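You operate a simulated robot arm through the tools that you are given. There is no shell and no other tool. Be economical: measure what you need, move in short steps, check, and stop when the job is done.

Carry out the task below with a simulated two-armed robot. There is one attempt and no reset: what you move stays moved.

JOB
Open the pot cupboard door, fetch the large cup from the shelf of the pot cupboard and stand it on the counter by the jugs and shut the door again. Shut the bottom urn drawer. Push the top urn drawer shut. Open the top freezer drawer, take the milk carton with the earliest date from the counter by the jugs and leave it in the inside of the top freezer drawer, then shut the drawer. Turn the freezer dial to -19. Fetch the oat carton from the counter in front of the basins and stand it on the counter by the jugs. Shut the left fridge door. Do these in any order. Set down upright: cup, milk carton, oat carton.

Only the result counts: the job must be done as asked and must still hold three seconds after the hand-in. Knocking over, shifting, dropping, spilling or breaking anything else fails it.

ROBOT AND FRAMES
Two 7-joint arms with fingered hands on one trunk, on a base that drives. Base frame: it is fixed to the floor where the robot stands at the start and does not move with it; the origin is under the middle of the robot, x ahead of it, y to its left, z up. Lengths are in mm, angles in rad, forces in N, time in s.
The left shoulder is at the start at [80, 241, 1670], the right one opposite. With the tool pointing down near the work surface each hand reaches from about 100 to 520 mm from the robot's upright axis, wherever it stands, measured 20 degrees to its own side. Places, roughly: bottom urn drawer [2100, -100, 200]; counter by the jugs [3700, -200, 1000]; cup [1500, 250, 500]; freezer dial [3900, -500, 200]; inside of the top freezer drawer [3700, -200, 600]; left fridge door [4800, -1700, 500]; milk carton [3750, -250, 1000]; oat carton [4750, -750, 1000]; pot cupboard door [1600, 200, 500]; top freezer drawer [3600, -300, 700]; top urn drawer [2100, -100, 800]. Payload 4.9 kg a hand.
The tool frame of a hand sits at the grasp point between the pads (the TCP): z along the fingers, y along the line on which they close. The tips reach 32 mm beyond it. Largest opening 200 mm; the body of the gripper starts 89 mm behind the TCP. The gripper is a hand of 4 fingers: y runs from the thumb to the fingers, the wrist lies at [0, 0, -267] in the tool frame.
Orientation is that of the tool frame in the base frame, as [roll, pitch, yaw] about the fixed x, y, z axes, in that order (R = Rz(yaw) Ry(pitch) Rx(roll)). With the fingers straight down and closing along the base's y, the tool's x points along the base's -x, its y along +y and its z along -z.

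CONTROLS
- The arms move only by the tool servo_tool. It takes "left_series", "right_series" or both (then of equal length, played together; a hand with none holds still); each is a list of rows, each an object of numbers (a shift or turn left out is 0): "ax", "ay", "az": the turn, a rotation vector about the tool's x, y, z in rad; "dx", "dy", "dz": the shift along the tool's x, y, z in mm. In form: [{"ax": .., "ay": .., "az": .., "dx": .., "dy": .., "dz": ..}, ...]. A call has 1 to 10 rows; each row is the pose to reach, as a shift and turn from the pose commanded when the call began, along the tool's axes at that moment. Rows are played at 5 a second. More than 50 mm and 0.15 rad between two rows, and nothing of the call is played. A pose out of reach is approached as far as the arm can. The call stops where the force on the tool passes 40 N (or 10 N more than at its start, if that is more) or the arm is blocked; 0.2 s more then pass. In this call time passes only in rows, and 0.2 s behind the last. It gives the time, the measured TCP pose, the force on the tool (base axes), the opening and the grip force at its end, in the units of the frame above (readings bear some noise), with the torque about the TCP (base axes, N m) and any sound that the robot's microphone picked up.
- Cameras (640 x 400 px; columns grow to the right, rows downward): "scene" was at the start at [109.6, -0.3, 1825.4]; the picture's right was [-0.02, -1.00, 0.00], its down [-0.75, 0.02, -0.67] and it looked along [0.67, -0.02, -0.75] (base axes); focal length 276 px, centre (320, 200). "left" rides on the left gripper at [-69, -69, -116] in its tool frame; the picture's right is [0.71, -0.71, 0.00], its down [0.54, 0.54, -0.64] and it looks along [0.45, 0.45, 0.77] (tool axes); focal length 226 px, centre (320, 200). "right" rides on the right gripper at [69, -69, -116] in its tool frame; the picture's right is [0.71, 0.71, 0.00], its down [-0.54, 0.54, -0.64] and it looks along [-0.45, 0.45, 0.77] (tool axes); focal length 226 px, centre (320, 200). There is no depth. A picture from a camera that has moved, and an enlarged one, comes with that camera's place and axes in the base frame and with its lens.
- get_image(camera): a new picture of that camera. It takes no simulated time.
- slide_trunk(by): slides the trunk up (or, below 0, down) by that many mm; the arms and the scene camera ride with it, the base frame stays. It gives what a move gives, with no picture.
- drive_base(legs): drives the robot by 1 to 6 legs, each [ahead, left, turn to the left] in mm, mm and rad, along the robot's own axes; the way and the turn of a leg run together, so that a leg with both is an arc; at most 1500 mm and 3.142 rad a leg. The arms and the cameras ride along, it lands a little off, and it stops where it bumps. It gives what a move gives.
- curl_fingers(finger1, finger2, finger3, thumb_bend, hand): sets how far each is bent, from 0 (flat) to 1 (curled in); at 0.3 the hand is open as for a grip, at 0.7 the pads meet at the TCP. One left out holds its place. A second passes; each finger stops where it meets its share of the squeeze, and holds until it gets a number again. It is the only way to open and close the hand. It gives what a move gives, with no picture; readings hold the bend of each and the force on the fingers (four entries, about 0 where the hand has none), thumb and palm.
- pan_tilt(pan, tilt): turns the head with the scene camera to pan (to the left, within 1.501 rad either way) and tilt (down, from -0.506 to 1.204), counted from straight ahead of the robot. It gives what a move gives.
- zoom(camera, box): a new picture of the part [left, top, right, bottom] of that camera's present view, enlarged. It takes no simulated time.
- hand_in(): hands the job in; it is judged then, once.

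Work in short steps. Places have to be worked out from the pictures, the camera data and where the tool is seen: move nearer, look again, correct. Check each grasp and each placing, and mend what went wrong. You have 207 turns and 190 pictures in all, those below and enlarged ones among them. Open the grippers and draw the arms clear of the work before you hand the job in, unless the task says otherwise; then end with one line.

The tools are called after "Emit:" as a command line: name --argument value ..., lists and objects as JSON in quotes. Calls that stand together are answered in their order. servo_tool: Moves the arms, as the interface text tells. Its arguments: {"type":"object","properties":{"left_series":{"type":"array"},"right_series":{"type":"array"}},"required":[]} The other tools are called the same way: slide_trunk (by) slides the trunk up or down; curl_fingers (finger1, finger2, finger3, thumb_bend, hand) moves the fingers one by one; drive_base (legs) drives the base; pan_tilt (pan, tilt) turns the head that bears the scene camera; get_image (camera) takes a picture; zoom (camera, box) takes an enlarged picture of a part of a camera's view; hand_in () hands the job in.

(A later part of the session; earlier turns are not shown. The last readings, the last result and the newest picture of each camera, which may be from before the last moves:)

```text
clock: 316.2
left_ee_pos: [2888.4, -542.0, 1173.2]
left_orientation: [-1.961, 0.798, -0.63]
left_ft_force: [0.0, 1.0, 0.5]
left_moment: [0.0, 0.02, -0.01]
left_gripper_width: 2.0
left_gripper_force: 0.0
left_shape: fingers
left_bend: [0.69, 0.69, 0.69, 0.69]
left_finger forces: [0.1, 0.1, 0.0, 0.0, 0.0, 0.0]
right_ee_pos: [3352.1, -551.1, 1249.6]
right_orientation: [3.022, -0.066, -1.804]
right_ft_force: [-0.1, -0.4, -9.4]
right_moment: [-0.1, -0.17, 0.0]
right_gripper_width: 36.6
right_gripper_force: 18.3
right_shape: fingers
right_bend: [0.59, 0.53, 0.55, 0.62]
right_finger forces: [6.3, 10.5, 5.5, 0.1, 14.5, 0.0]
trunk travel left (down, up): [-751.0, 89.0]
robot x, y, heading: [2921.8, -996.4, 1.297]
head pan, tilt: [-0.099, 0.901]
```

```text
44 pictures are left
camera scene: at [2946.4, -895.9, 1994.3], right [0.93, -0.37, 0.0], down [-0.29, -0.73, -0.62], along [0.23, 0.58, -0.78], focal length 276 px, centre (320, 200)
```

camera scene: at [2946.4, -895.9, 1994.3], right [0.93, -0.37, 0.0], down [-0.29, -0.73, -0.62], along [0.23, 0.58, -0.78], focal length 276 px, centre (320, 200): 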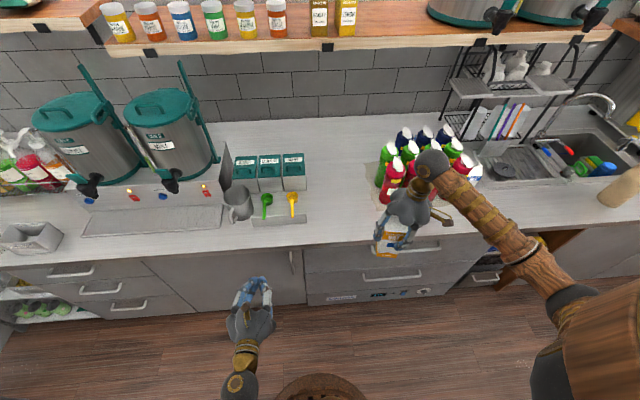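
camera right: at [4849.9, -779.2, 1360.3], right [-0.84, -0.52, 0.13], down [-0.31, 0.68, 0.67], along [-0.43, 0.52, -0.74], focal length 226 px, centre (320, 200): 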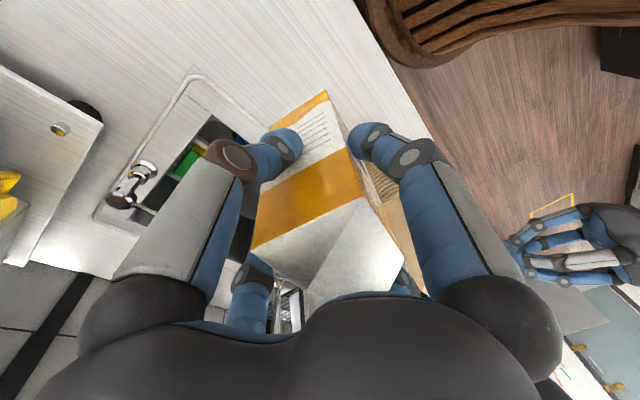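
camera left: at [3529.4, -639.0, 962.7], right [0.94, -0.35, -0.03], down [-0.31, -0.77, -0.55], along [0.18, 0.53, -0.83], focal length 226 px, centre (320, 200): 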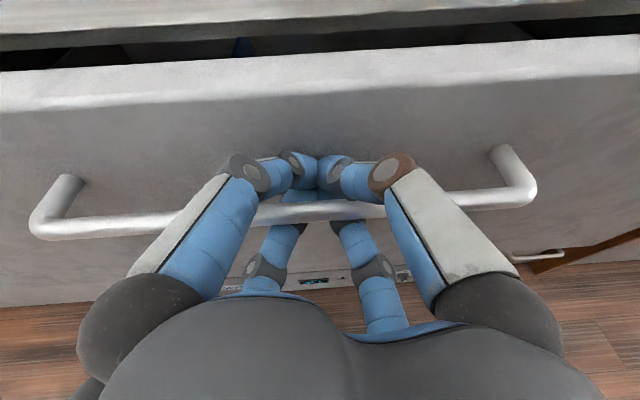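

I move ahead 335 and left 20 to bring the oat over the former milk spot, then check.

Emit:
drive_base --legs '[[200, 12, -0.006], [135, 8, 0]]'

Emit:
get_image --camera "right"

```text
clock: 318.7
left_ee_pos: [2964.9, -212.9, 1174.5]
left_orientation: [-1.962, 0.797, -0.636]
left_ft_force: [0.0, 0.5, -0.7]
left_moment: [-0.01, 0.03, 0.0]
left_gripper_width: 2.3
left_gripper_force: 0.2
left_shape: fingers
left_bend: [0.69, 0.69, 0.69, 0.69]
left_finger forces: [0.0, 0.1, 0.1, 0.0, 0.0, 0.1]
right_ee_pos: [3428.0, -224.1, 1248.2]
right_orientation: [3.022, -0.067, -1.808]
right_ft_force: [-0.4, 0.5, -9.7]
right_moment: [-0.09, -0.12, 0.0]
right_gripper_width: 36.7
right_gripper_force: 18.1
right_shape: fingers
right_bend: [0.59, 0.53, 0.55, 0.62]
right_finger forces: [6.4, 10.5, 5.7, 0.0, 14.2, 0.1]
trunk travel left (down, up): [-751.0, 89.0]
robot x, y, heading: [2991.0, -664.9, 1.288]
head pan, tilt: [-0.099, 0.901]
```

```text
43 pictures are left
camera right: at [3494.3, -303.0, 1359.5], right [-0.85, -0.52, 0.13], down [-0.31, 0.68, 0.66], along [-0.43, 0.52, -0.74], focal length 226 px, centre (320, 200)
```

right: 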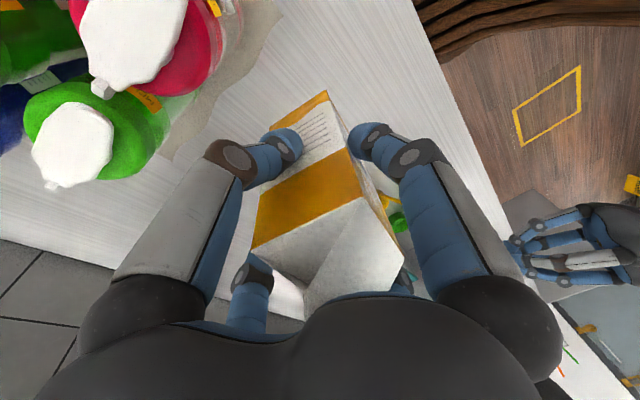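

Over the spot with clearance to the jugs. I descend, guarded.

Emit:
servo_tool --right_series '[{"dz": 30}, {"dz": 60}, {"dz": 90}, {"dz": 120}, {"dz": 145}, {"dz": 160}, {"dz": 168}, {"dz": 175}, {"dz": 182}, {"dz": 188}]'

Emit:
get_image --camera "right"

```text
clock: 320.9
left_ee_pos: [2966.6, -212.8, 1175.0]
left_orientation: [-1.958, 0.799, -0.635]
left_ft_force: [0.1, 0.1, 0.4]
left_moment: [0.0, -0.03, -0.01]
left_gripper_width: 1.9
left_gripper_force: 0.1
left_shape: fingers
left_bend: [0.69, 0.69, 0.69, 0.69]
left_finger forces: [0.1, 0.0, 0.1, 0.0, 0.0, 0.0]
right_ee_pos: [3405.0, -232.8, 1069.4]
right_orientation: [3.02, -0.064, -1.808]
right_ft_force: [-1.4, -7.3, 22.3]
right_moment: [-0.12, -0.65, -0.08]
right_gripper_width: 36.6
right_gripper_force: 29.8
right_shape: fingers
right_bend: [0.59, 0.52, 0.55, 0.62]
right_finger forces: [8.2, 21.3, 7.3, 0.0, 22.8, 0.0]
trunk travel left (down, up): [-751.0, 89.0]
robot x, y, heading: [2994.6, -666.3, 1.286]
head pan, tilt: [-0.099, 0.901]
stopped in row 10 (right hand): the force on the tool passed its limit at 47 N (the readings are from after the stop); the commanded pose is now the measured one
```

```text
42 pictures are left
camera right: at [3471.4, -310.8, 1179.0], right [-0.85, -0.52, 0.13], down [-0.31, 0.68, 0.67], along [-0.43, 0.53, -0.73], focal length 226 px, centre (320, 200)
```

right: 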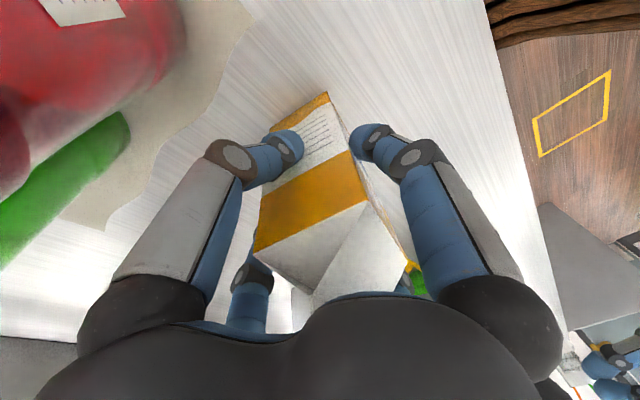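

Landed at the expected height. I open the digits and lift the hand straight up.

Emit:
curl_fingers --hand "right" --finger1 0.42 --finger2 0.42 --finger3 0.42 --thumb_bend 0.44

Emit:
servo_tool --right_series '[{"dz": -15}, {"dz": -35}, {"dz": -60}, {"dz": -90}, {"dz": -120}, {"dz": -150}, {"dz": -180}]'

Emit:
get_image --camera "right"

```text
clock: 321.9
left_ee_pos: [2964.5, -212.6, 1174.4]
left_orientation: [-1.958, 0.797, -0.632]
left_ft_force: [0.1, -0.6, -0.1]
left_moment: [0.01, 0.04, 0.0]
left_gripper_width: 2.2
left_gripper_force: 0.0
left_shape: fingers
left_bend: [0.69, 0.69, 0.69, 0.69]
left_finger forces: [0.0, 0.1, 0.0, 0.0, 0.0, 0.0]
right_ee_pos: [3405.3, -230.5, 1066.4]
right_orientation: [3.021, -0.065, -1.808]
right_ft_force: [-0.8, -2.1, -0.5]
right_moment: [0.12, -0.02, 0.05]
right_gripper_width: 94.3
right_gripper_force: 0.4
right_shape: fingers
right_bend: [0.42, 0.42, 0.42, 0.44]
right_finger forces: [0.1, 1.3, 0.1, 0.0, 0.1, 0.1]
trunk travel left (down, up): [-751.0, 89.0]
robot x, y, heading: [2995.6, -668.5, 1.287]
head pan, tilt: [-0.099, 0.901]
```

```text
clock: 323.5
left_ee_pos: [2966.6, -211.8, 1176.1]
left_orientation: [-1.957, 0.799, -0.631]
left_ft_force: [0.2, 0.4, -0.6]
left_moment: [0.01, 0.0, 0.01]
left_gripper_width: 2.3
left_gripper_force: 0.2
left_shape: fingers
left_bend: [0.69, 0.69, 0.69, 0.69]
left_finger forces: [0.1, 0.0, 0.0, 0.0, 0.1, 0.0]
right_ee_pos: [3429.2, -225.5, 1246.0]
right_orientation: [3.022, -0.064, -1.809]
right_ft_force: [-0.1, -0.4, 0.1]
right_moment: [-0.01, 0.02, 0.03]
right_gripper_width: 94.3
right_gripper_force: 0.1
right_shape: fingers
right_bend: [0.42, 0.42, 0.42, 0.44]
right_finger forces: [0.0, 0.0, 0.0, 0.1, 0.1, 0.0]
trunk travel left (down, up): [-751.0, 89.0]
robot x, y, heading: [2991.9, -665.9, 1.289]
head pan, tilt: [-0.099, 0.901]
```

```text
41 pictures are left
camera right: at [3495.5, -304.6, 1355.8], right [-0.85, -0.52, 0.13], down [-0.31, 0.68, 0.67], along [-0.43, 0.53, -0.73], focal length 226 px, centre (320, 200)
```

right: 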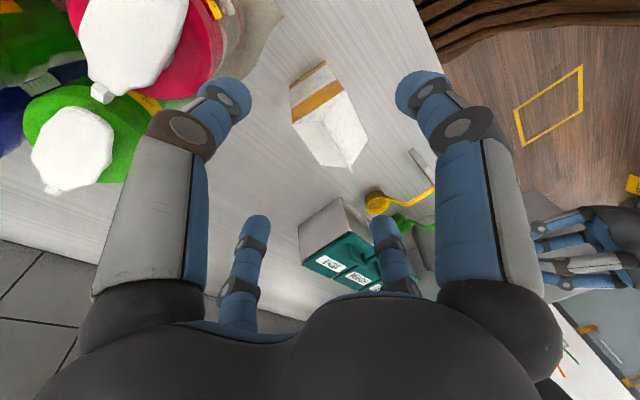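

The oat stands upright. Next the dial: I back off, slide right and lower the trunk in two steps.

Emit:
drive_base --legs '[[-320, 0, 0], [0, -560, 0]]'

Emit:
slide_trunk --by -400

Emit:
slide_trunk --by -350

Emit:
pan_tilt --pan -0.35 --tilt 0.95

Emit:
get_image --camera "scene"

```text
clock: 328.4
left_ee_pos: [3415.0, -676.3, 1175.8]
left_orientation: [-1.96, 0.799, -0.634]
left_ft_force: [0.4, -0.1, -0.4]
left_moment: [-0.01, -0.02, -0.02]
left_gripper_width: 2.0
left_gripper_force: 0.1
left_shape: fingers
left_bend: [0.69, 0.69, 0.69, 0.69]
left_finger forces: [0.0, 0.1, 0.0, 0.0, 0.1, 0.0]
right_ee_pos: [3879.8, -691.6, 1244.2]
right_orientation: [3.021, -0.063, -1.812]
right_ft_force: [0.1, 0.5, 0.4]
right_moment: [0.03, -0.04, -0.02]
right_gripper_width: 94.3
right_gripper_force: 0.1
right_shape: fingers
right_bend: [0.42, 0.42, 0.42, 0.44]
right_finger forces: [0.0, 0.0, 0.1, 0.1, 0.0, 0.0]
trunk travel left (down, up): [-751.0, 89.0]
robot x, y, heading: [3443.2, -1129.7, 1.282]
head pan, tilt: [-0.099, 0.901]
```

```text
clock: 332.2
left_ee_pos: [3415.8, -675.6, 773.7]
left_orientation: [-1.955, 0.796, -0.636]
left_ft_force: [-0.3, 0.0, 0.2]
left_moment: [-0.05, 0.01, 0.03]
left_gripper_width: 2.3
left_gripper_force: 0.1
left_shape: fingers
left_bend: [0.69, 0.69, 0.69, 0.69]
left_finger forces: [0.0, 0.0, 0.0, 0.1, 0.1, 0.1]
right_ee_pos: [3880.5, -691.3, 845.1]
right_orientation: [3.021, -0.064, -1.81]
right_ft_force: [0.0, 0.5, -0.4]
right_moment: [0.02, 0.01, 0.03]
right_gripper_width: 94.5
right_gripper_force: 0.0
right_shape: fingers
right_bend: [0.42, 0.42, 0.42, 0.44]
right_finger forces: [0.0, 0.0, 0.0, 0.0, 0.1, 0.0]
trunk travel left (down, up): [-351.0, 489.0]
robot x, y, heading: [3441.1, -1128.9, 1.284]
head pan, tilt: [-0.099, 0.901]
```

```text
clock: 335.7
left_ee_pos: [3418.1, -676.9, 423.5]
left_orientation: [-1.962, 0.796, -0.642]
left_ft_force: [-0.8, -0.1, 0.8]
left_moment: [-0.05, 0.0, -0.07]
left_gripper_width: 2.2
left_gripper_force: 0.0
left_shape: fingers
left_bend: [0.69, 0.69, 0.69, 0.69]
left_finger forces: [0.0, 0.0, 0.1, 0.0, 0.1, 0.0]
right_ee_pos: [3882.7, -691.1, 494.9]
right_orientation: [3.026, -0.064, -1.812]
right_ft_force: [0.0, 0.4, 0.2]
right_moment: [0.0, 0.0, 0.0]
right_gripper_width: 94.3
right_gripper_force: 0.0
right_shape: fingers
right_bend: [0.42, 0.42, 0.42, 0.44]
right_finger forces: [0.0, 0.0, 0.0, 0.1, 0.0, 0.0]
trunk travel left (down, up): [-1.0, 839.0]
robot x, y, heading: [3446.4, -1131.8, 1.281]
head pan, tilt: [-0.099, 0.901]
```

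```text
clock: 336.4
left_ee_pos: [3418.7, -676.7, 422.7]
left_orientation: [-1.96, 0.795, -0.641]
left_ft_force: [-0.9, 0.0, 0.2]
left_moment: [0.0, -0.03, -0.05]
left_gripper_width: 2.2
left_gripper_force: 0.1
left_shape: fingers
left_bend: [0.69, 0.69, 0.69, 0.69]
left_finger forces: [0.0, 0.0, 0.1, 0.0, 0.0, 0.0]
right_ee_pos: [3881.9, -690.7, 495.6]
right_orientation: [3.026, -0.061, -1.81]
right_ft_force: [0.1, -0.3, 0.5]
right_moment: [0.01, -0.03, -0.02]
right_gripper_width: 94.3
right_gripper_force: 0.1
right_shape: fingers
right_bend: [0.42, 0.42, 0.42, 0.44]
right_finger forces: [0.1, 0.0, 0.1, 0.0, 0.0, 0.0]
trunk travel left (down, up): [-1.0, 839.0]
robot x, y, heading: [3443.1, -1131.9, 1.283]
head pan, tilt: [-0.351, 0.949]
```

```text
40 pictures are left
camera scene: at [3484.5, -1042.7, 1240.5], right [0.8, -0.6, 0.01], down [-0.48, -0.65, -0.59], along [0.35, 0.47, -0.81], focal length 276 px, centre (320, 200)
```

scene: 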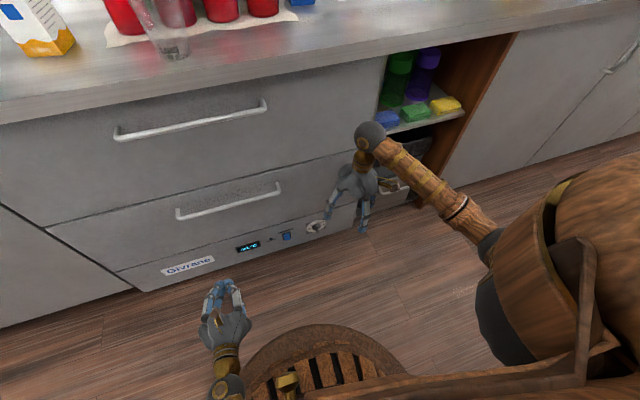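

Oat and cup stand fine. I zoom on the dial.

Emit:
zoom --camera "scene" --box '[296, 212, 336, 242]'

Emit:
zoom --camera "scene" --box '[226, 222, 306, 272]'

```text
13.33 times, centred on (316, 227) of scene
camera zoom: at [3484.5, -1042.7, 1240.5], right [0.8, -0.6, 0.01], down [-0.48, -0.65, -0.59], along [0.35, 0.47, -0.81], focal length 3681 px, centre (373, -160)
```

zoom: 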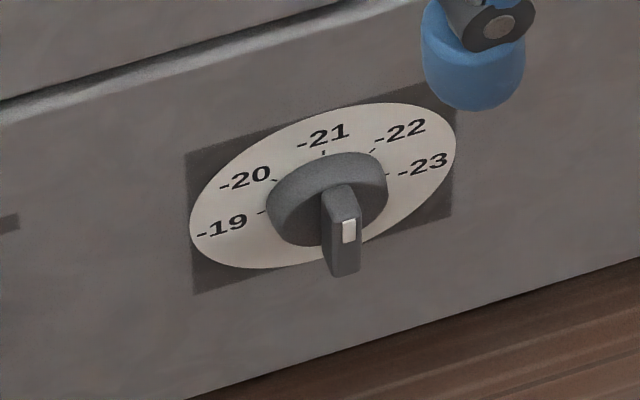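

```text
8.00 times, centred on (266, 247) of scene
camera zoom: at [3484.5, -1042.7, 1240.5], right [0.8, -0.6, 0.01], down [-0.48, -0.65, -0.59], along [0.35, 0.47, -0.81], focal length 2209 px, centre (752, -176)
```

zoom: 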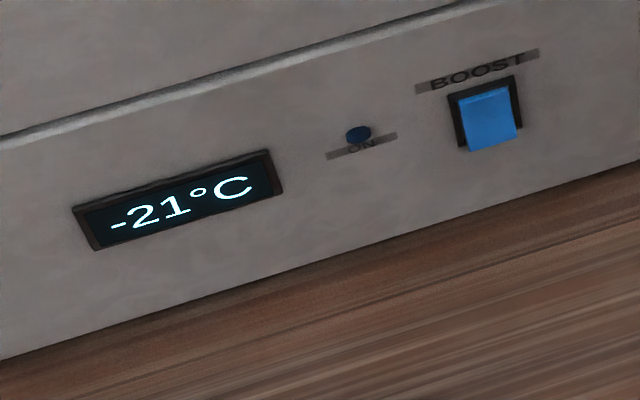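

The dial's bar points at −21 (top); −19 is 90° to the left. I'll push the bar's upper end leftward with one fingertip. First I shape the right hand (one digit out) and pitch/lower it in front of the dial.

Emit:
curl_fingers --hand "right" --finger1 1.0 --finger2 1.0 --finger3 0.68 --thumb_bend 1.0

Emit:
servo_tool --right_series '[{"ay": -0.1, "dz": 26}, {"ay": -0.2, "dz": 52}, {"ay": -0.3, "dz": 78}, {"ay": -0.4, "dz": 104, "dy": 3}, {"ay": -0.5, "dz": 130, "dy": 6}, {"ay": -0.6, "dz": 156, "dy": 9}, {"ay": -0.7, "dz": 182, "dy": 12}, {"ay": -0.785, "dz": 208, "dy": 12}, {"ay": -0.785, "dz": 234, "dy": 12}]'

Emit:
get_image --camera "right"

Emit:
zoom --camera "scene" --box '[276, 182, 396, 272]'

```text
clock: 337.4
left_ee_pos: [3418.7, -677.5, 423.6]
left_orientation: [-1.958, 0.798, -0.636]
left_ft_force: [0.6, 0.0, -0.3]
left_moment: [-0.01, -0.01, 0.03]
left_gripper_width: 2.2
left_gripper_force: 0.2
left_shape: fingers
left_bend: [0.69, 0.69, 0.69, 0.69]
left_finger forces: [0.1, 0.0, 0.0, 0.0, 0.0, 0.1]
right_ee_pos: [3883.0, -691.4, 497.6]
right_orientation: [3.025, -0.059, -1.811]
right_ft_force: [-0.8, 0.5, -0.3]
right_moment: [-0.01, -0.02, -0.02]
right_gripper_width: 29.7
right_gripper_force: 0.0
right_shape: fingers
right_bend: [0.9, 0.88, 0.67, 1.0]
right_finger forces: [0.0, 0.0, 0.0, 0.0, 0.0, 0.1]
trunk travel left (down, up): [-1.0, 839.0]
robot x, y, heading: [3445.3, -1131.5, 1.287]
head pan, tilt: [-0.351, 0.949]
```

```text
clock: 339.4
left_ee_pos: [3416.4, -677.9, 424.6]
left_orientation: [-1.956, 0.797, -0.636]
left_ft_force: [0.7, 0.2, 0.7]
left_moment: [0.0, 0.02, 0.06]
left_gripper_width: 2.3
left_gripper_force: 0.0
left_shape: fingers
left_bend: [0.69, 0.69, 0.69, 0.69]
left_finger forces: [0.0, 0.1, 0.0, 0.0, 0.0, 0.0]
right_ee_pos: [3840.4, -695.0, 266.4]
right_orientation: [2.985, 0.718, -1.922]
right_ft_force: [-0.4, -0.4, -0.3]
right_moment: [0.01, -0.02, 0.01]
right_gripper_width: 29.4
right_gripper_force: 0.0
right_shape: fingers
right_bend: [0.9, 0.88, 0.67, 1.0]
right_finger forces: [0.0, 0.0, 0.0, 0.0, 0.0, 0.1]
trunk travel left (down, up): [-1.0, 839.0]
robot x, y, heading: [3442.7, -1132.2, 1.282]
head pan, tilt: [-0.351, 0.949]
```

```text
37 pictures are left
camera right: at [3881.4, -837.2, 298.5], right [-0.86, -0.33, -0.38], down [-0.43, 0.09, 0.9], along [-0.26, 0.94, -0.22], focal length 226 px, centre (320, 200)
```

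right: 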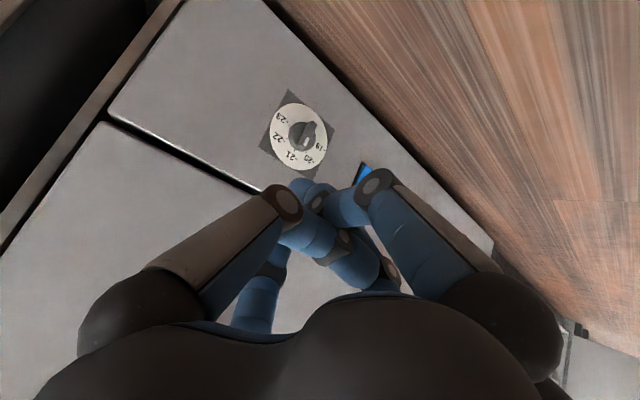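

```text
4.44 times, centred on (336, 227) of scene
camera zoom: at [3484.0, -1044.6, 1241.0], right [0.8, -0.6, 0.01], down [-0.48, -0.65, -0.59], along [0.36, 0.47, -0.81], focal length 1227 px, centre (249, 80)
```

zoom: 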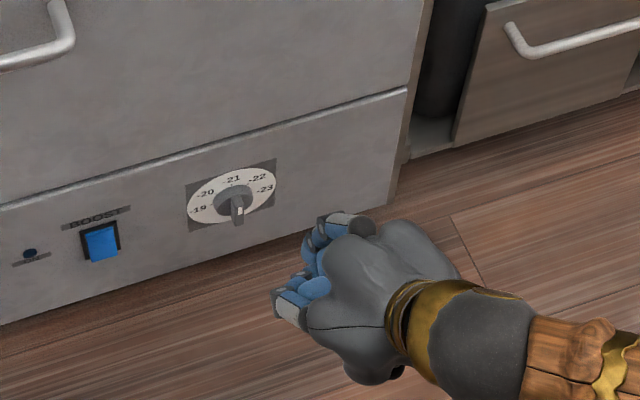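

The dial centre is about (3865, −523, 147). I move the fingertip to a point just right of the bar's upper half, ~50 mm before the face, and look.

Emit:
servo_tool --right_series '[{"dx": -6, "dy": -4, "dz": 32}, {"dx": -12, "dy": -7, "dz": 64}, {"dx": -18, "dy": -11, "dz": 96}, {"dx": -24, "dy": -15, "dz": 127}]'

Emit:
get_image --camera "right"

Emit:
zoom --camera "scene" --box '[276, 192, 376, 267]'

```text
clock: 340.4
left_ee_pos: [3417.7, -677.7, 424.4]
left_orientation: [-1.956, 0.797, -0.638]
left_ft_force: [0.7, 0.4, 0.2]
left_moment: [-0.02, 0.0, 0.03]
left_gripper_width: 2.3
left_gripper_force: 0.1
left_shape: fingers
left_bend: [0.69, 0.69, 0.69, 0.69]
left_finger forces: [0.0, 0.1, 0.0, 0.1, 0.0, 0.1]
right_ee_pos: [3871.4, -598.3, 183.9]
right_orientation: [2.986, 0.717, -1.921]
right_ft_force: [0.2, 0.3, 0.0]
right_moment: [0.01, 0.0, 0.03]
right_gripper_width: 29.4
right_gripper_force: 0.0
right_shape: fingers
right_bend: [0.9, 0.88, 0.67, 1.0]
right_finger forces: [0.0, 0.0, 0.0, 0.0, 0.0, 0.0]
trunk travel left (down, up): [-1.0, 839.0]
robot x, y, heading: [3443.0, -1133.3, 1.283]
head pan, tilt: [-0.351, 0.949]
```

```text
35 pictures are left
camera right: at [3911.6, -739.9, 216.4], right [-0.86, -0.33, -0.38], down [-0.43, 0.09, 0.9], along [-0.26, 0.94, -0.22], focal length 226 px, centre (320, 200)
```

right: 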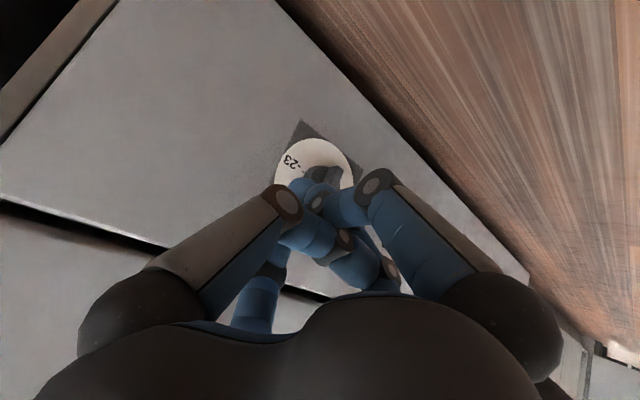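

```text
5.33 times, centred on (326, 230) of scene
camera zoom: at [3484.0, -1044.5, 1241.1], right [0.8, -0.6, 0.01], down [-0.48, -0.65, -0.59], along [0.36, 0.47, -0.81], focal length 1472 px, centre (288, 43)
```

zoom: 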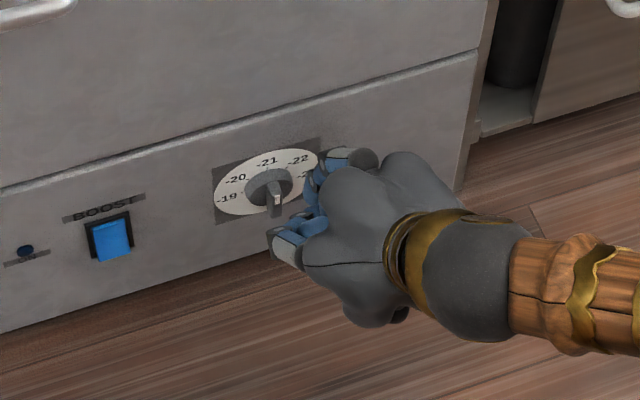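

The fist is too blunt. I back off 40, extend only the upper digit (finger3 → 0.45) so its tip sticks out ahead, lower 44, and look.

Emit:
servo_tool --right_series '[{"dx": 14, "dz": -13}, {"dx": 28, "dy": 1, "dz": -26}]'

Emit:
curl_fingers --hand "right" --finger3 0.45

Emit:
servo_tool --right_series '[{"dx": 14, "dy": -3, "dz": 16}, {"dx": 29, "dy": -6, "dz": 33}]'

Emit:
get_image --camera "right"

Emit:
zoom --camera "scene" --box '[276, 192, 376, 267]'

```text
clock: 341.0
left_ee_pos: [3417.1, -676.8, 425.1]
left_orientation: [-1.954, 0.799, -0.636]
left_ft_force: [-0.6, 0.2, 0.5]
left_moment: [0.0, -0.01, -0.01]
left_gripper_width: 2.0
left_gripper_force: 0.1
left_shape: fingers
left_bend: [0.69, 0.69, 0.69, 0.69]
left_finger forces: [0.1, 0.0, 0.0, 0.0, 0.0, 0.0]
right_ee_pos: [3860.9, -635.4, 187.5]
right_orientation: [2.986, 0.716, -1.922]
right_ft_force: [-0.4, -0.5, 0.4]
right_moment: [0.04, -0.03, 0.0]
right_gripper_width: 29.6
right_gripper_force: 0.1
right_shape: fingers
right_bend: [0.9, 0.88, 0.67, 1.0]
right_finger forces: [0.0, 0.1, 0.0, 0.0, 0.0, 0.0]
trunk travel left (down, up): [-1.0, 839.0]
robot x, y, heading: [3439.3, -1133.0, 1.283]
head pan, tilt: [-0.351, 0.949]
```

```text
clock: 342.0
left_ee_pos: [3416.9, -676.9, 424.9]
left_orientation: [-1.954, 0.796, -0.634]
left_ft_force: [-0.3, -0.6, -0.9]
left_moment: [0.0, -0.02, 0.02]
left_gripper_width: 2.2
left_gripper_force: 0.1
left_shape: fingers
left_bend: [0.69, 0.69, 0.69, 0.69]
left_finger forces: [0.1, 0.1, 0.0, 0.1, 0.1, 0.0]
right_ee_pos: [3861.4, -634.9, 185.8]
right_orientation: [2.986, 0.717, -1.921]
right_ft_force: [1.2, -0.7, 1.1]
right_moment: [0.0, -0.02, 0.0]
right_gripper_width: 29.6
right_gripper_force: 0.0
right_shape: fingers
right_bend: [0.9, 0.88, 0.45, 1.0]
right_finger forces: [0.2, 0.0, 0.0, 0.0, 0.0, 0.0]
trunk travel left (down, up): [-1.0, 839.0]
robot x, y, heading: [3440.9, -1135.0, 1.281]
head pan, tilt: [-0.351, 0.949]
```

```text
clock: 342.6
left_ee_pos: [3417.5, -677.0, 426.3]
left_orientation: [-1.954, 0.797, -0.639]
left_ft_force: [0.0, 0.2, -0.1]
left_moment: [0.06, 0.01, 0.02]
left_gripper_width: 2.2
left_gripper_force: 0.1
left_shape: fingers
left_bend: [0.69, 0.69, 0.69, 0.69]
left_finger forces: [0.1, 0.0, 0.0, 0.0, 0.0, 0.0]
right_ee_pos: [3862.8, -637.0, 142.4]
right_orientation: [2.987, 0.718, -1.92]
right_ft_force: [0.4, 0.2, 0.0]
right_moment: [-0.01, 0.04, -0.01]
right_gripper_width: 29.5
right_gripper_force: 0.0
right_shape: fingers
right_bend: [0.9, 0.88, 0.45, 1.0]
right_finger forces: [0.0, 0.0, 0.0, 0.1, 0.0, 0.0]
trunk travel left (down, up): [-1.0, 839.0]
robot x, y, heading: [3442.1, -1131.0, 1.28]
head pan, tilt: [-0.351, 0.949]
```

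```text
33 pictures are left
camera right: at [3902.3, -777.6, 175.0], right [-0.86, -0.33, -0.38], down [-0.43, 0.09, 0.9], along [-0.26, 0.94, -0.22], focal length 226 px, centre (320, 200)
```

right: 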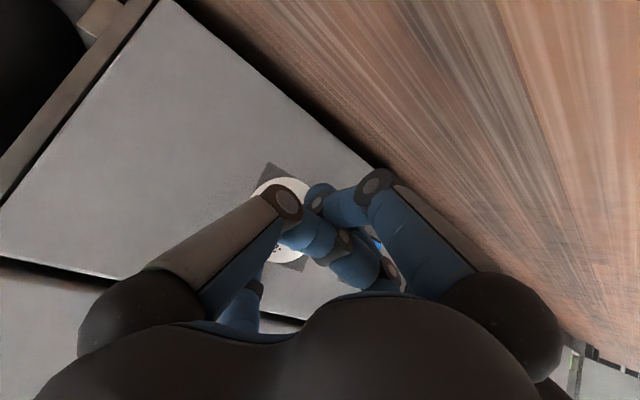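

```text
5.33 times, centred on (326, 230) of scene
camera zoom: at [3484.0, -1044.7, 1241.2], right [0.8, -0.6, 0.01], down [-0.48, -0.65, -0.59], along [0.36, 0.47, -0.81], focal length 1472 px, centre (288, 43)
```

zoom: 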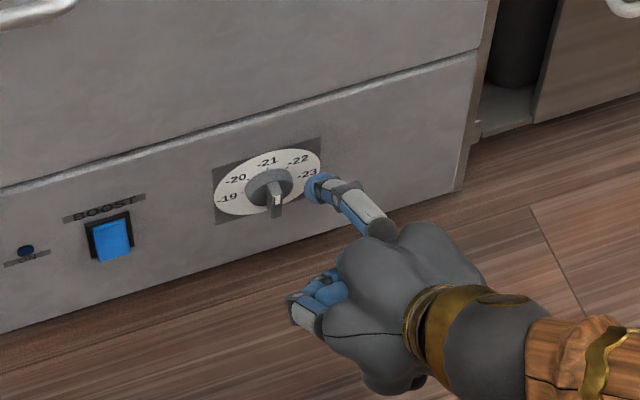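

The single fingertip is right of the dial, but somewhat high. I lower 26 mm and go forward 26 mm, then check.

Emit:
servo_tool --right_series '[{"dx": 9, "dy": -2, "dz": 10}, {"dx": 17, "dy": -3, "dz": 19}, {"dx": 7, "dy": -4, "dz": 28}, {"dx": -3, "dy": -4, "dz": 36}]'

Emit:
zoom --camera "scene" --box '[286, 202, 356, 252]'

```text
clock: 343.6
left_ee_pos: [3417.5, -676.9, 425.4]
left_orientation: [-1.954, 0.797, -0.638]
left_ft_force: [0.4, 0.6, -0.6]
left_moment: [0.02, -0.03, 0.01]
left_gripper_width: 2.1
left_gripper_force: 0.1
left_shape: fingers
left_bend: [0.69, 0.69, 0.69, 0.69]
left_finger forces: [0.0, 0.0, 0.0, 0.0, 0.0, 0.0]
right_ee_pos: [3869.5, -611.0, 118.1]
right_orientation: [2.986, 0.719, -1.921]
right_ft_force: [-1.7, -4.3, 0.8]
right_moment: [0.16, -0.04, -0.04]
right_gripper_width: 29.4
right_gripper_force: 2.5
right_shape: fingers
right_bend: [0.9, 0.88, 0.47, 1.0]
right_finger forces: [0.0, 0.0, 5.2, 0.0, 0.0, 0.1]
trunk travel left (down, up): [-1.0, 839.0]
robot x, y, heading: [3443.0, -1132.2, 1.284]
head pan, tilt: [-0.351, 0.949]
```

```text
8.00 times, centred on (321, 227) of scene
camera zoom: at [3484.0, -1044.9, 1241.3], right [0.8, -0.6, 0.01], down [-0.48, -0.65, -0.59], along [0.36, 0.47, -0.81], focal length 2209 px, centre (312, -16)
```

zoom: 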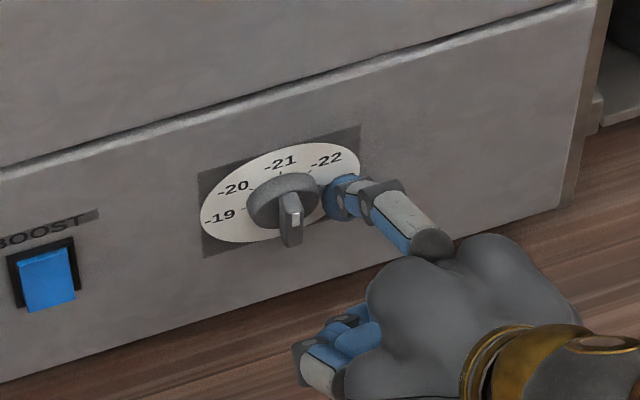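

The tip touches the dial face below the axis level. I retreat 10, rise 31, and move left 12, then check.

Emit:
servo_tool --right_series '[{"dx": 7, "dz": -7}, {"dx": -3, "dy": 2, "dz": -18}, {"dx": -13, "dy": 4, "dz": -30}, {"dx": -13, "dy": 10, "dz": -29}, {"dx": -12, "dy": 16, "dz": -28}]'

Emit:
zoom --camera "scene" --box '[286, 202, 356, 252]'

```text
clock: 344.8
left_ee_pos: [3417.6, -678.3, 425.0]
left_orientation: [-1.957, 0.795, -0.639]
left_ft_force: [-0.5, 0.9, -0.3]
left_moment: [0.02, 0.01, -0.04]
left_gripper_width: 2.2
left_gripper_force: 0.1
left_shape: fingers
left_bend: [0.69, 0.69, 0.69, 0.69]
left_finger forces: [0.0, 0.0, 0.0, 0.0, 0.0, 0.1]
right_ee_pos: [3855.1, -616.4, 149.9]
right_orientation: [2.988, 0.715, -1.921]
right_ft_force: [-1.2, -0.2, 0.3]
right_moment: [0.06, 0.01, -0.04]
right_gripper_width: 29.7
right_gripper_force: 0.1
right_shape: fingers
right_bend: [0.9, 0.88, 0.45, 1.0]
right_finger forces: [0.1, 0.1, 0.6, 0.1, 0.0, 0.1]
trunk travel left (down, up): [-1.0, 839.0]
robot x, y, heading: [3444.5, -1130.8, 1.282]
head pan, tilt: [-0.351, 0.949]
```

```text
8.00 times, centred on (321, 227) of scene
camera zoom: at [3483.8, -1044.7, 1241.1], right [0.8, -0.6, 0.01], down [-0.48, -0.65, -0.59], along [0.36, 0.47, -0.81], focal length 2209 px, centre (312, -16)
```

zoom: 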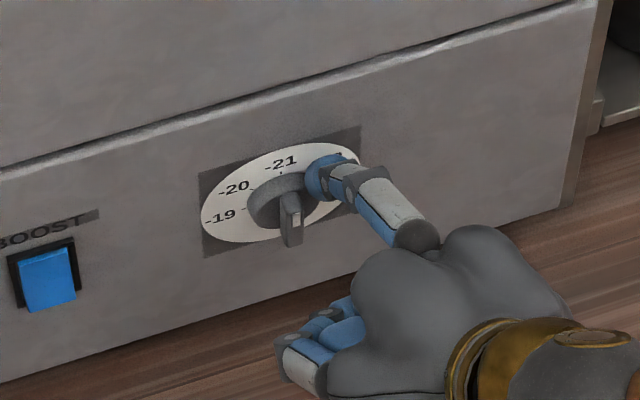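

The tip is at the −22 mark level, right of the bar. I retreat 8, lower 5 (to catch the bar, not the disc) and push left 24 mm.

Emit:
servo_tool --right_series '[{"dx": 9, "dy": -1, "dz": -1}, {"dx": 9, "dy": 7, "dz": 0}, {"dx": 9, "dy": 15, "dz": 1}, {"dx": 9, "dy": 23, "dz": 2}]'

Emit:
zoom --camera "scene" --box '[256, 202, 356, 262]'

```text
clock: 345.8
left_ee_pos: [3417.8, -678.2, 424.3]
left_orientation: [-1.955, 0.797, -0.636]
left_ft_force: [0.2, 0.4, -0.1]
left_moment: [-0.01, 0.03, 0.03]
left_gripper_width: 2.0
left_gripper_force: 0.0
left_shape: fingers
left_bend: [0.69, 0.69, 0.69, 0.69]
left_finger forces: [0.0, 0.1, 0.0, 0.0, 0.1, 0.0]
right_ee_pos: [3830.1, -616.2, 143.4]
right_orientation: [2.988, 0.717, -1.922]
right_ft_force: [5.2, -4.5, 4.4]
right_moment: [0.51, -0.03, -0.68]
right_gripper_width: 29.5
right_gripper_force: 4.4
right_shape: fingers
right_bend: [0.9, 0.88, 0.44, 1.0]
right_finger forces: [0.0, 0.0, 9.0, 0.0, 0.0, 0.0]
trunk travel left (down, up): [-1.0, 839.0]
robot x, y, heading: [3442.7, -1135.9, 1.28]
head pan, tilt: [-0.351, 0.949]
```

```text
6.40 times, centred on (306, 232) of scene
camera zoom: at [3483.8, -1045.3, 1241.2], right [0.8, -0.6, 0.01], down [-0.48, -0.65, -0.59], along [0.36, 0.47, -0.81], focal length 1767 px, centre (410, -5)
```

zoom: 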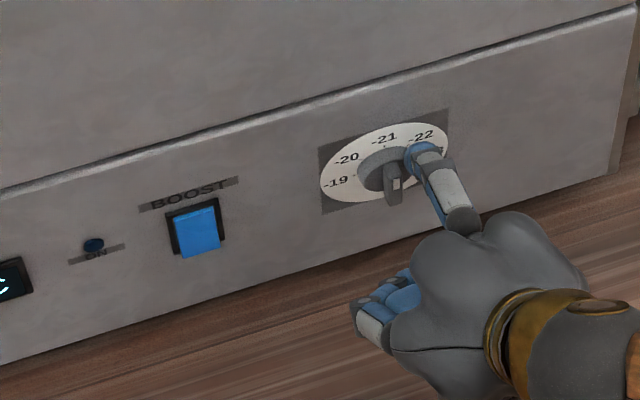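

The finger is blocked by the knob's disc. I release a bit, retreat 12 more, and push left again against the bar.

Emit:
servo_tool --right_series '[{"dy": -12}, {"dx": 9, "dy": -12, "dz": -8}, {"dx": 9, "dy": -4, "dz": -7}, {"dx": 9, "dy": 4, "dz": -6}, {"dx": 9, "dy": 12, "dz": -5}, {"dx": 9, "dy": 20, "dz": -4}]'

Emit:
zoom --camera "scene" --box '[246, 202, 346, 262]'

```text
clock: 347.2
left_ee_pos: [3416.8, -677.3, 425.3]
left_orientation: [-1.957, 0.798, -0.638]
left_ft_force: [-0.5, -0.3, 0.5]
left_moment: [-0.04, 0.01, -0.03]
left_gripper_width: 2.1
left_gripper_force: 0.0
left_shape: fingers
left_bend: [0.69, 0.69, 0.69, 0.69]
left_finger forces: [0.1, 0.2, 0.0, 0.1, 0.1, 0.0]
right_ee_pos: [3807.2, -619.8, 143.1]
right_orientation: [2.985, 0.718, -1.922]
right_ft_force: [-0.5, 1.4, -0.6]
right_moment: [-0.01, 0.01, -0.01]
right_gripper_width: 29.5
right_gripper_force: 0.0
right_shape: fingers
right_bend: [0.9, 0.88, 0.45, 1.0]
right_finger forces: [0.0, 0.0, 0.1, 0.0, 0.1, 0.0]
trunk travel left (down, up): [-1.0, 839.0]
robot x, y, heading: [3442.2, -1131.8, 1.284]
head pan, tilt: [-0.351, 0.949]
```

```text
6.40 times, centred on (296, 232) of scene
camera zoom: at [3483.7, -1044.9, 1241.1], right [0.8, -0.6, 0.01], down [-0.48, -0.65, -0.59], along [0.36, 0.47, -0.81], focal length 1767 px, centre (474, -5)
```

zoom: 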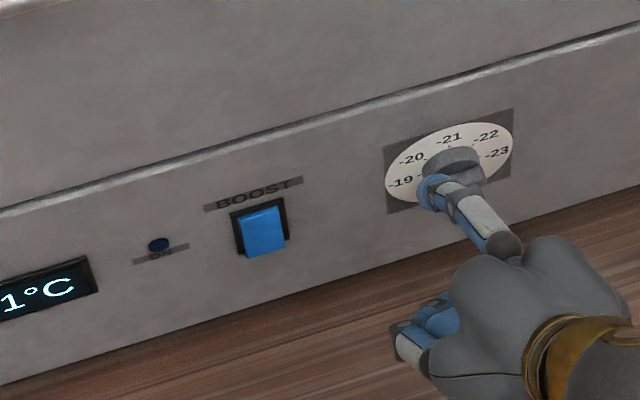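

The finger passed; I withdraw it 30 mm to see the knob and display.

Emit:
servo_tool --right_series '[{"dx": 12, "dz": -10}, {"dx": 30, "dz": -26}, {"dx": 38, "dy": -25, "dz": -33}]'

Emit:
zoom --camera "scene" --box '[226, 202, 346, 272]'

```text
clock: 348.0
left_ee_pos: [3417.6, -678.1, 425.7]
left_orientation: [-1.958, 0.799, -0.636]
left_ft_force: [-0.2, 0.3, 0.9]
left_moment: [-0.02, -0.02, 0.01]
left_gripper_width: 2.1
left_gripper_force: 0.0
left_shape: fingers
left_bend: [0.69, 0.69, 0.69, 0.69]
left_finger forces: [0.0, 0.0, 0.0, 0.0, 0.0, 0.0]
right_ee_pos: [3821.3, -674.7, 141.0]
right_orientation: [2.987, 0.718, -1.921]
right_ft_force: [-0.1, 0.5, -0.4]
right_moment: [0.05, 0.0, -0.01]
right_gripper_width: 29.4
right_gripper_force: 0.0
right_shape: fingers
right_bend: [0.9, 0.88, 0.45, 1.0]
right_finger forces: [0.0, 0.0, 0.0, 0.0, 0.0, 0.0]
trunk travel left (down, up): [-1.0, 839.0]
robot x, y, heading: [3443.5, -1131.3, 1.281]
head pan, tilt: [-0.351, 0.949]
```

```text
5.33 times, centred on (286, 237) of scene
camera zoom: at [3483.8, -1045.0, 1241.2], right [0.8, -0.6, 0.01], down [-0.48, -0.65, -0.59], along [0.36, 0.47, -0.81], focal length 1472 px, centre (501, 3)
```

zoom: 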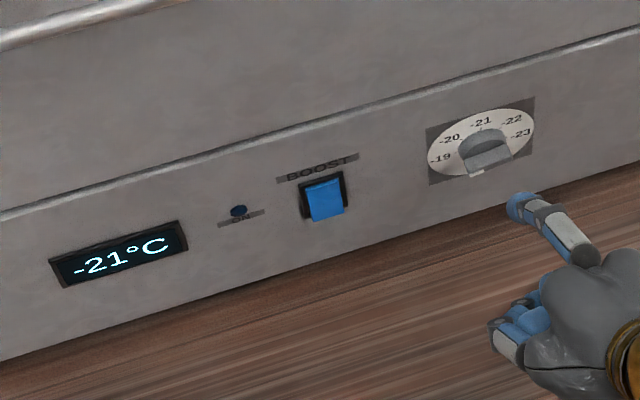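

The knob turned nearly 90°. I zoom closely to read the pointer.

Emit:
zoom --camera "scene" --box '[302, 216, 330, 240]'

```text
16.00 times, centred on (316, 228) of scene
camera zoom: at [3483.8, -1045.0, 1241.2], right [0.8, -0.6, 0.01], down [-0.48, -0.65, -0.59], along [0.36, 0.47, -0.81], focal length 4417 px, centre (384, -248)
```

zoom: 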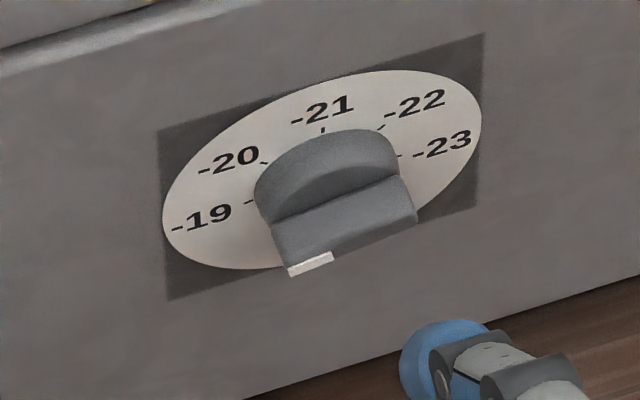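

The pointer now lines up with −19. Next the left fridge door: I raise the trunk, retract the right hand a bit, move along the aisle and look right.

Emit:
slide_trunk --by 330

Emit:
drive_base --legs '[[-30, 0, 0], [0, -700, 0]]'

Emit:
pan_tilt --pan -1.4 --tilt 0.5

Emit:
get_image --camera "scene"

```text
clock: 351.3
left_ee_pos: [3416.7, -676.4, 755.7]
left_orientation: [-1.957, 0.796, -0.636]
left_ft_force: [0.0, -0.2, -0.4]
left_moment: [0.02, 0.0, -0.02]
left_gripper_width: 2.2
left_gripper_force: 0.1
left_shape: fingers
left_bend: [0.69, 0.69, 0.69, 0.69]
left_finger forces: [0.0, 0.0, 0.0, 0.0, 0.0, 0.0]
right_ee_pos: [3820.0, -674.7, 469.3]
right_orientation: [2.986, 0.715, -1.92]
right_ft_force: [0.9, 0.7, 0.2]
right_moment: [0.0, -0.02, -0.02]
right_gripper_width: 29.4
right_gripper_force: 0.0
right_shape: fingers
right_bend: [0.9, 0.88, 0.45, 1.0]
right_finger forces: [0.1, 0.0, 0.1, 0.0, 0.0, 0.0]
trunk travel left (down, up): [-331.0, 509.0]
robot x, y, heading: [3446.0, -1131.0, 1.282]
head pan, tilt: [-0.351, 0.949]
```

```text
clock: 355.6
left_ee_pos: [4096.4, -908.4, 755.4]
left_orientation: [-1.957, 0.795, -0.637]
left_ft_force: [-0.1, -0.1, -0.3]
left_moment: [0.0, 0.01, -0.02]
left_gripper_width: 2.0
left_gripper_force: 0.1
left_shape: fingers
left_bend: [0.69, 0.69, 0.69, 0.69]
left_finger forces: [0.0, 0.1, 0.1, 0.0, 0.1, 0.0]
right_ee_pos: [4498.2, -906.2, 468.6]
right_orientation: [2.985, 0.714, -1.924]
right_ft_force: [0.3, -0.8, 0.2]
right_moment: [-0.01, 0.01, 0.01]
right_gripper_width: 29.5
right_gripper_force: 0.0
right_shape: fingers
right_bend: [0.9, 0.88, 0.45, 1.0]
right_finger forces: [0.0, 0.1, 0.0, 0.1, 0.1, 0.1]
trunk travel left (down, up): [-331.0, 509.0]
robot x, y, heading: [4121.8, -1361.8, 1.281]
head pan, tilt: [-0.351, 0.949]
```

```text
clock: 356.9
left_ee_pos: [4097.1, -908.8, 754.2]
left_orientation: [-1.956, 0.797, -0.636]
left_ft_force: [-0.2, -0.8, -0.2]
left_moment: [0.03, 0.02, 0.02]
left_gripper_width: 2.1
left_gripper_force: 0.1
left_shape: fingers
left_bend: [0.69, 0.69, 0.69, 0.69]
left_finger forces: [0.1, 0.0, 0.0, 0.0, 0.0, 0.0]
right_ee_pos: [4499.0, -906.8, 469.7]
right_orientation: [2.985, 0.714, -1.923]
right_ft_force: [-0.4, -0.3, -0.7]
right_moment: [0.0, 0.0, -0.03]
right_gripper_width: 29.7
right_gripper_force: 0.0
right_shape: fingers
right_bend: [0.9, 0.88, 0.45, 1.0]
right_finger forces: [0.1, 0.0, 0.1, 0.1, 0.0, 0.0]
trunk travel left (down, up): [-331.0, 509.0]
robot x, y, heading: [4122.6, -1364.3, 1.282]
head pan, tilt: [-1.4, 0.499]
```

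```text
25 pictures are left
camera scene: at [4209.7, -1343.4, 1608.6], right [-0.12, -0.99, 0.0], down [-0.47, 0.06, -0.88], along [0.88, -0.1, -0.47], focal length 276 px, centre (320, 200)
```

scene: 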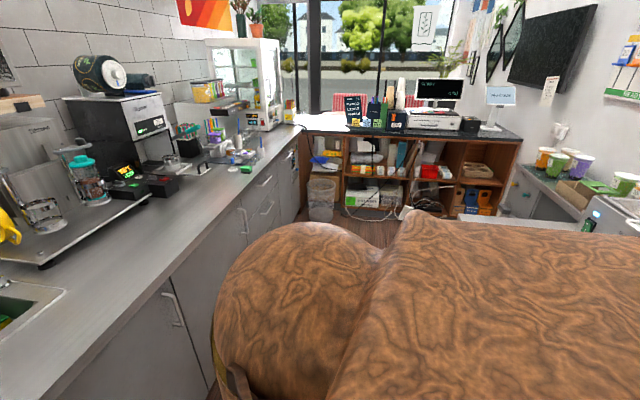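

My shoulder blocks the view, so I'll turn the robot to face along the aisle toward the fridge door: first a bit nearer the counter, then turn right.

Emit:
drive_base --legs '[[130, 0, 0], [0, 0, -1.56]]'

Emit:
pan_tilt --pan -0.1 --tilt 0.6

Emit:
get_image --camera "scene"

```text
clock: 361.0
left_ee_pos: [4568.3, -1037.4, 754.5]
left_orientation: [-1.961, 0.8, -1.814]
left_ft_force: [-0.4, 0.4, 0.1]
left_moment: [-0.01, 0.03, 0.04]
left_gripper_width: 2.1
left_gripper_force: 0.0
left_shape: fingers
left_bend: [0.69, 0.69, 0.69, 0.69]
left_finger forces: [0.0, 0.0, 0.0, 0.1, 0.0, 0.1]
right_ee_pos: [4719.6, -1386.2, 469.3]
right_orientation: [2.956, 0.713, -3.086]
right_ft_force: [-0.8, 6.2, -1.1]
right_moment: [-0.51, -0.1, 0.04]
right_gripper_width: 29.5
right_gripper_force: 3.3
right_shape: fingers
right_bend: [0.9, 0.88, 0.45, 1.0]
right_finger forces: [0.1, 0.0, 6.0, 0.0, 0.0, 0.0]
trunk travel left (down, up): [-331.0, 509.0]
robot x, y, heading: [4161.1, -1236.9, 0.113]
head pan, tilt: [-1.4, 0.499]
stopped in leg 2: the force on the tool passed its limit at 53 N (the readings are from after the stop); the commanded pose is now the measured one
```

```text
clock: 362.4
left_ee_pos: [4568.8, -1037.1, 754.6]
left_orientation: [-1.959, 0.799, -1.813]
left_ft_force: [0.3, -0.2, 0.1]
left_moment: [0.01, 0.02, 0.0]
left_gripper_width: 2.4
left_gripper_force: 0.1
left_shape: fingers
left_bend: [0.69, 0.69, 0.69, 0.69]
left_finger forces: [0.0, 0.0, 0.0, 0.0, 0.1, 0.0]
right_ee_pos: [4719.4, -1386.4, 469.3]
right_orientation: [2.958, 0.714, -3.085]
right_ft_force: [-3.5, 12.4, -2.3]
right_moment: [-1.05, -0.27, 0.08]
right_gripper_width: 29.7
right_gripper_force: 5.9
right_shape: fingers
right_bend: [0.9, 0.88, 0.45, 1.0]
right_finger forces: [0.0, 0.1, 12.3, 0.1, 0.1, 0.0]
trunk travel left (down, up): [-331.0, 509.0]
robot x, y, heading: [4163.6, -1237.1, 0.112]
head pan, tilt: [-0.099, 0.6]
```

```text
24 pictures are left
camera scene: at [4274.6, -1220.3, 1599.2], right [0.01, -1.0, 0.01], down [-0.56, -0.01, -0.83], along [0.83, 0.0, -0.56], focal length 276 px, centre (320, 200)
```

scene: 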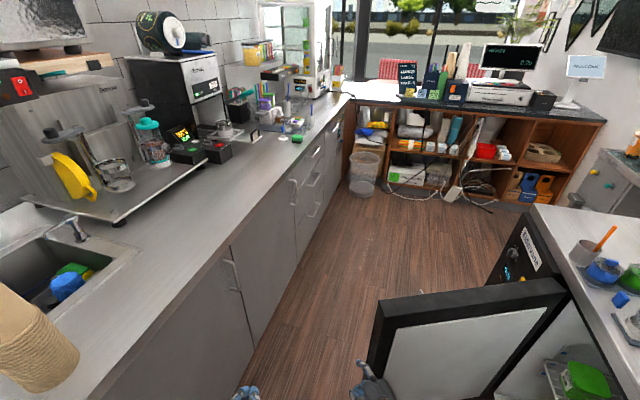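

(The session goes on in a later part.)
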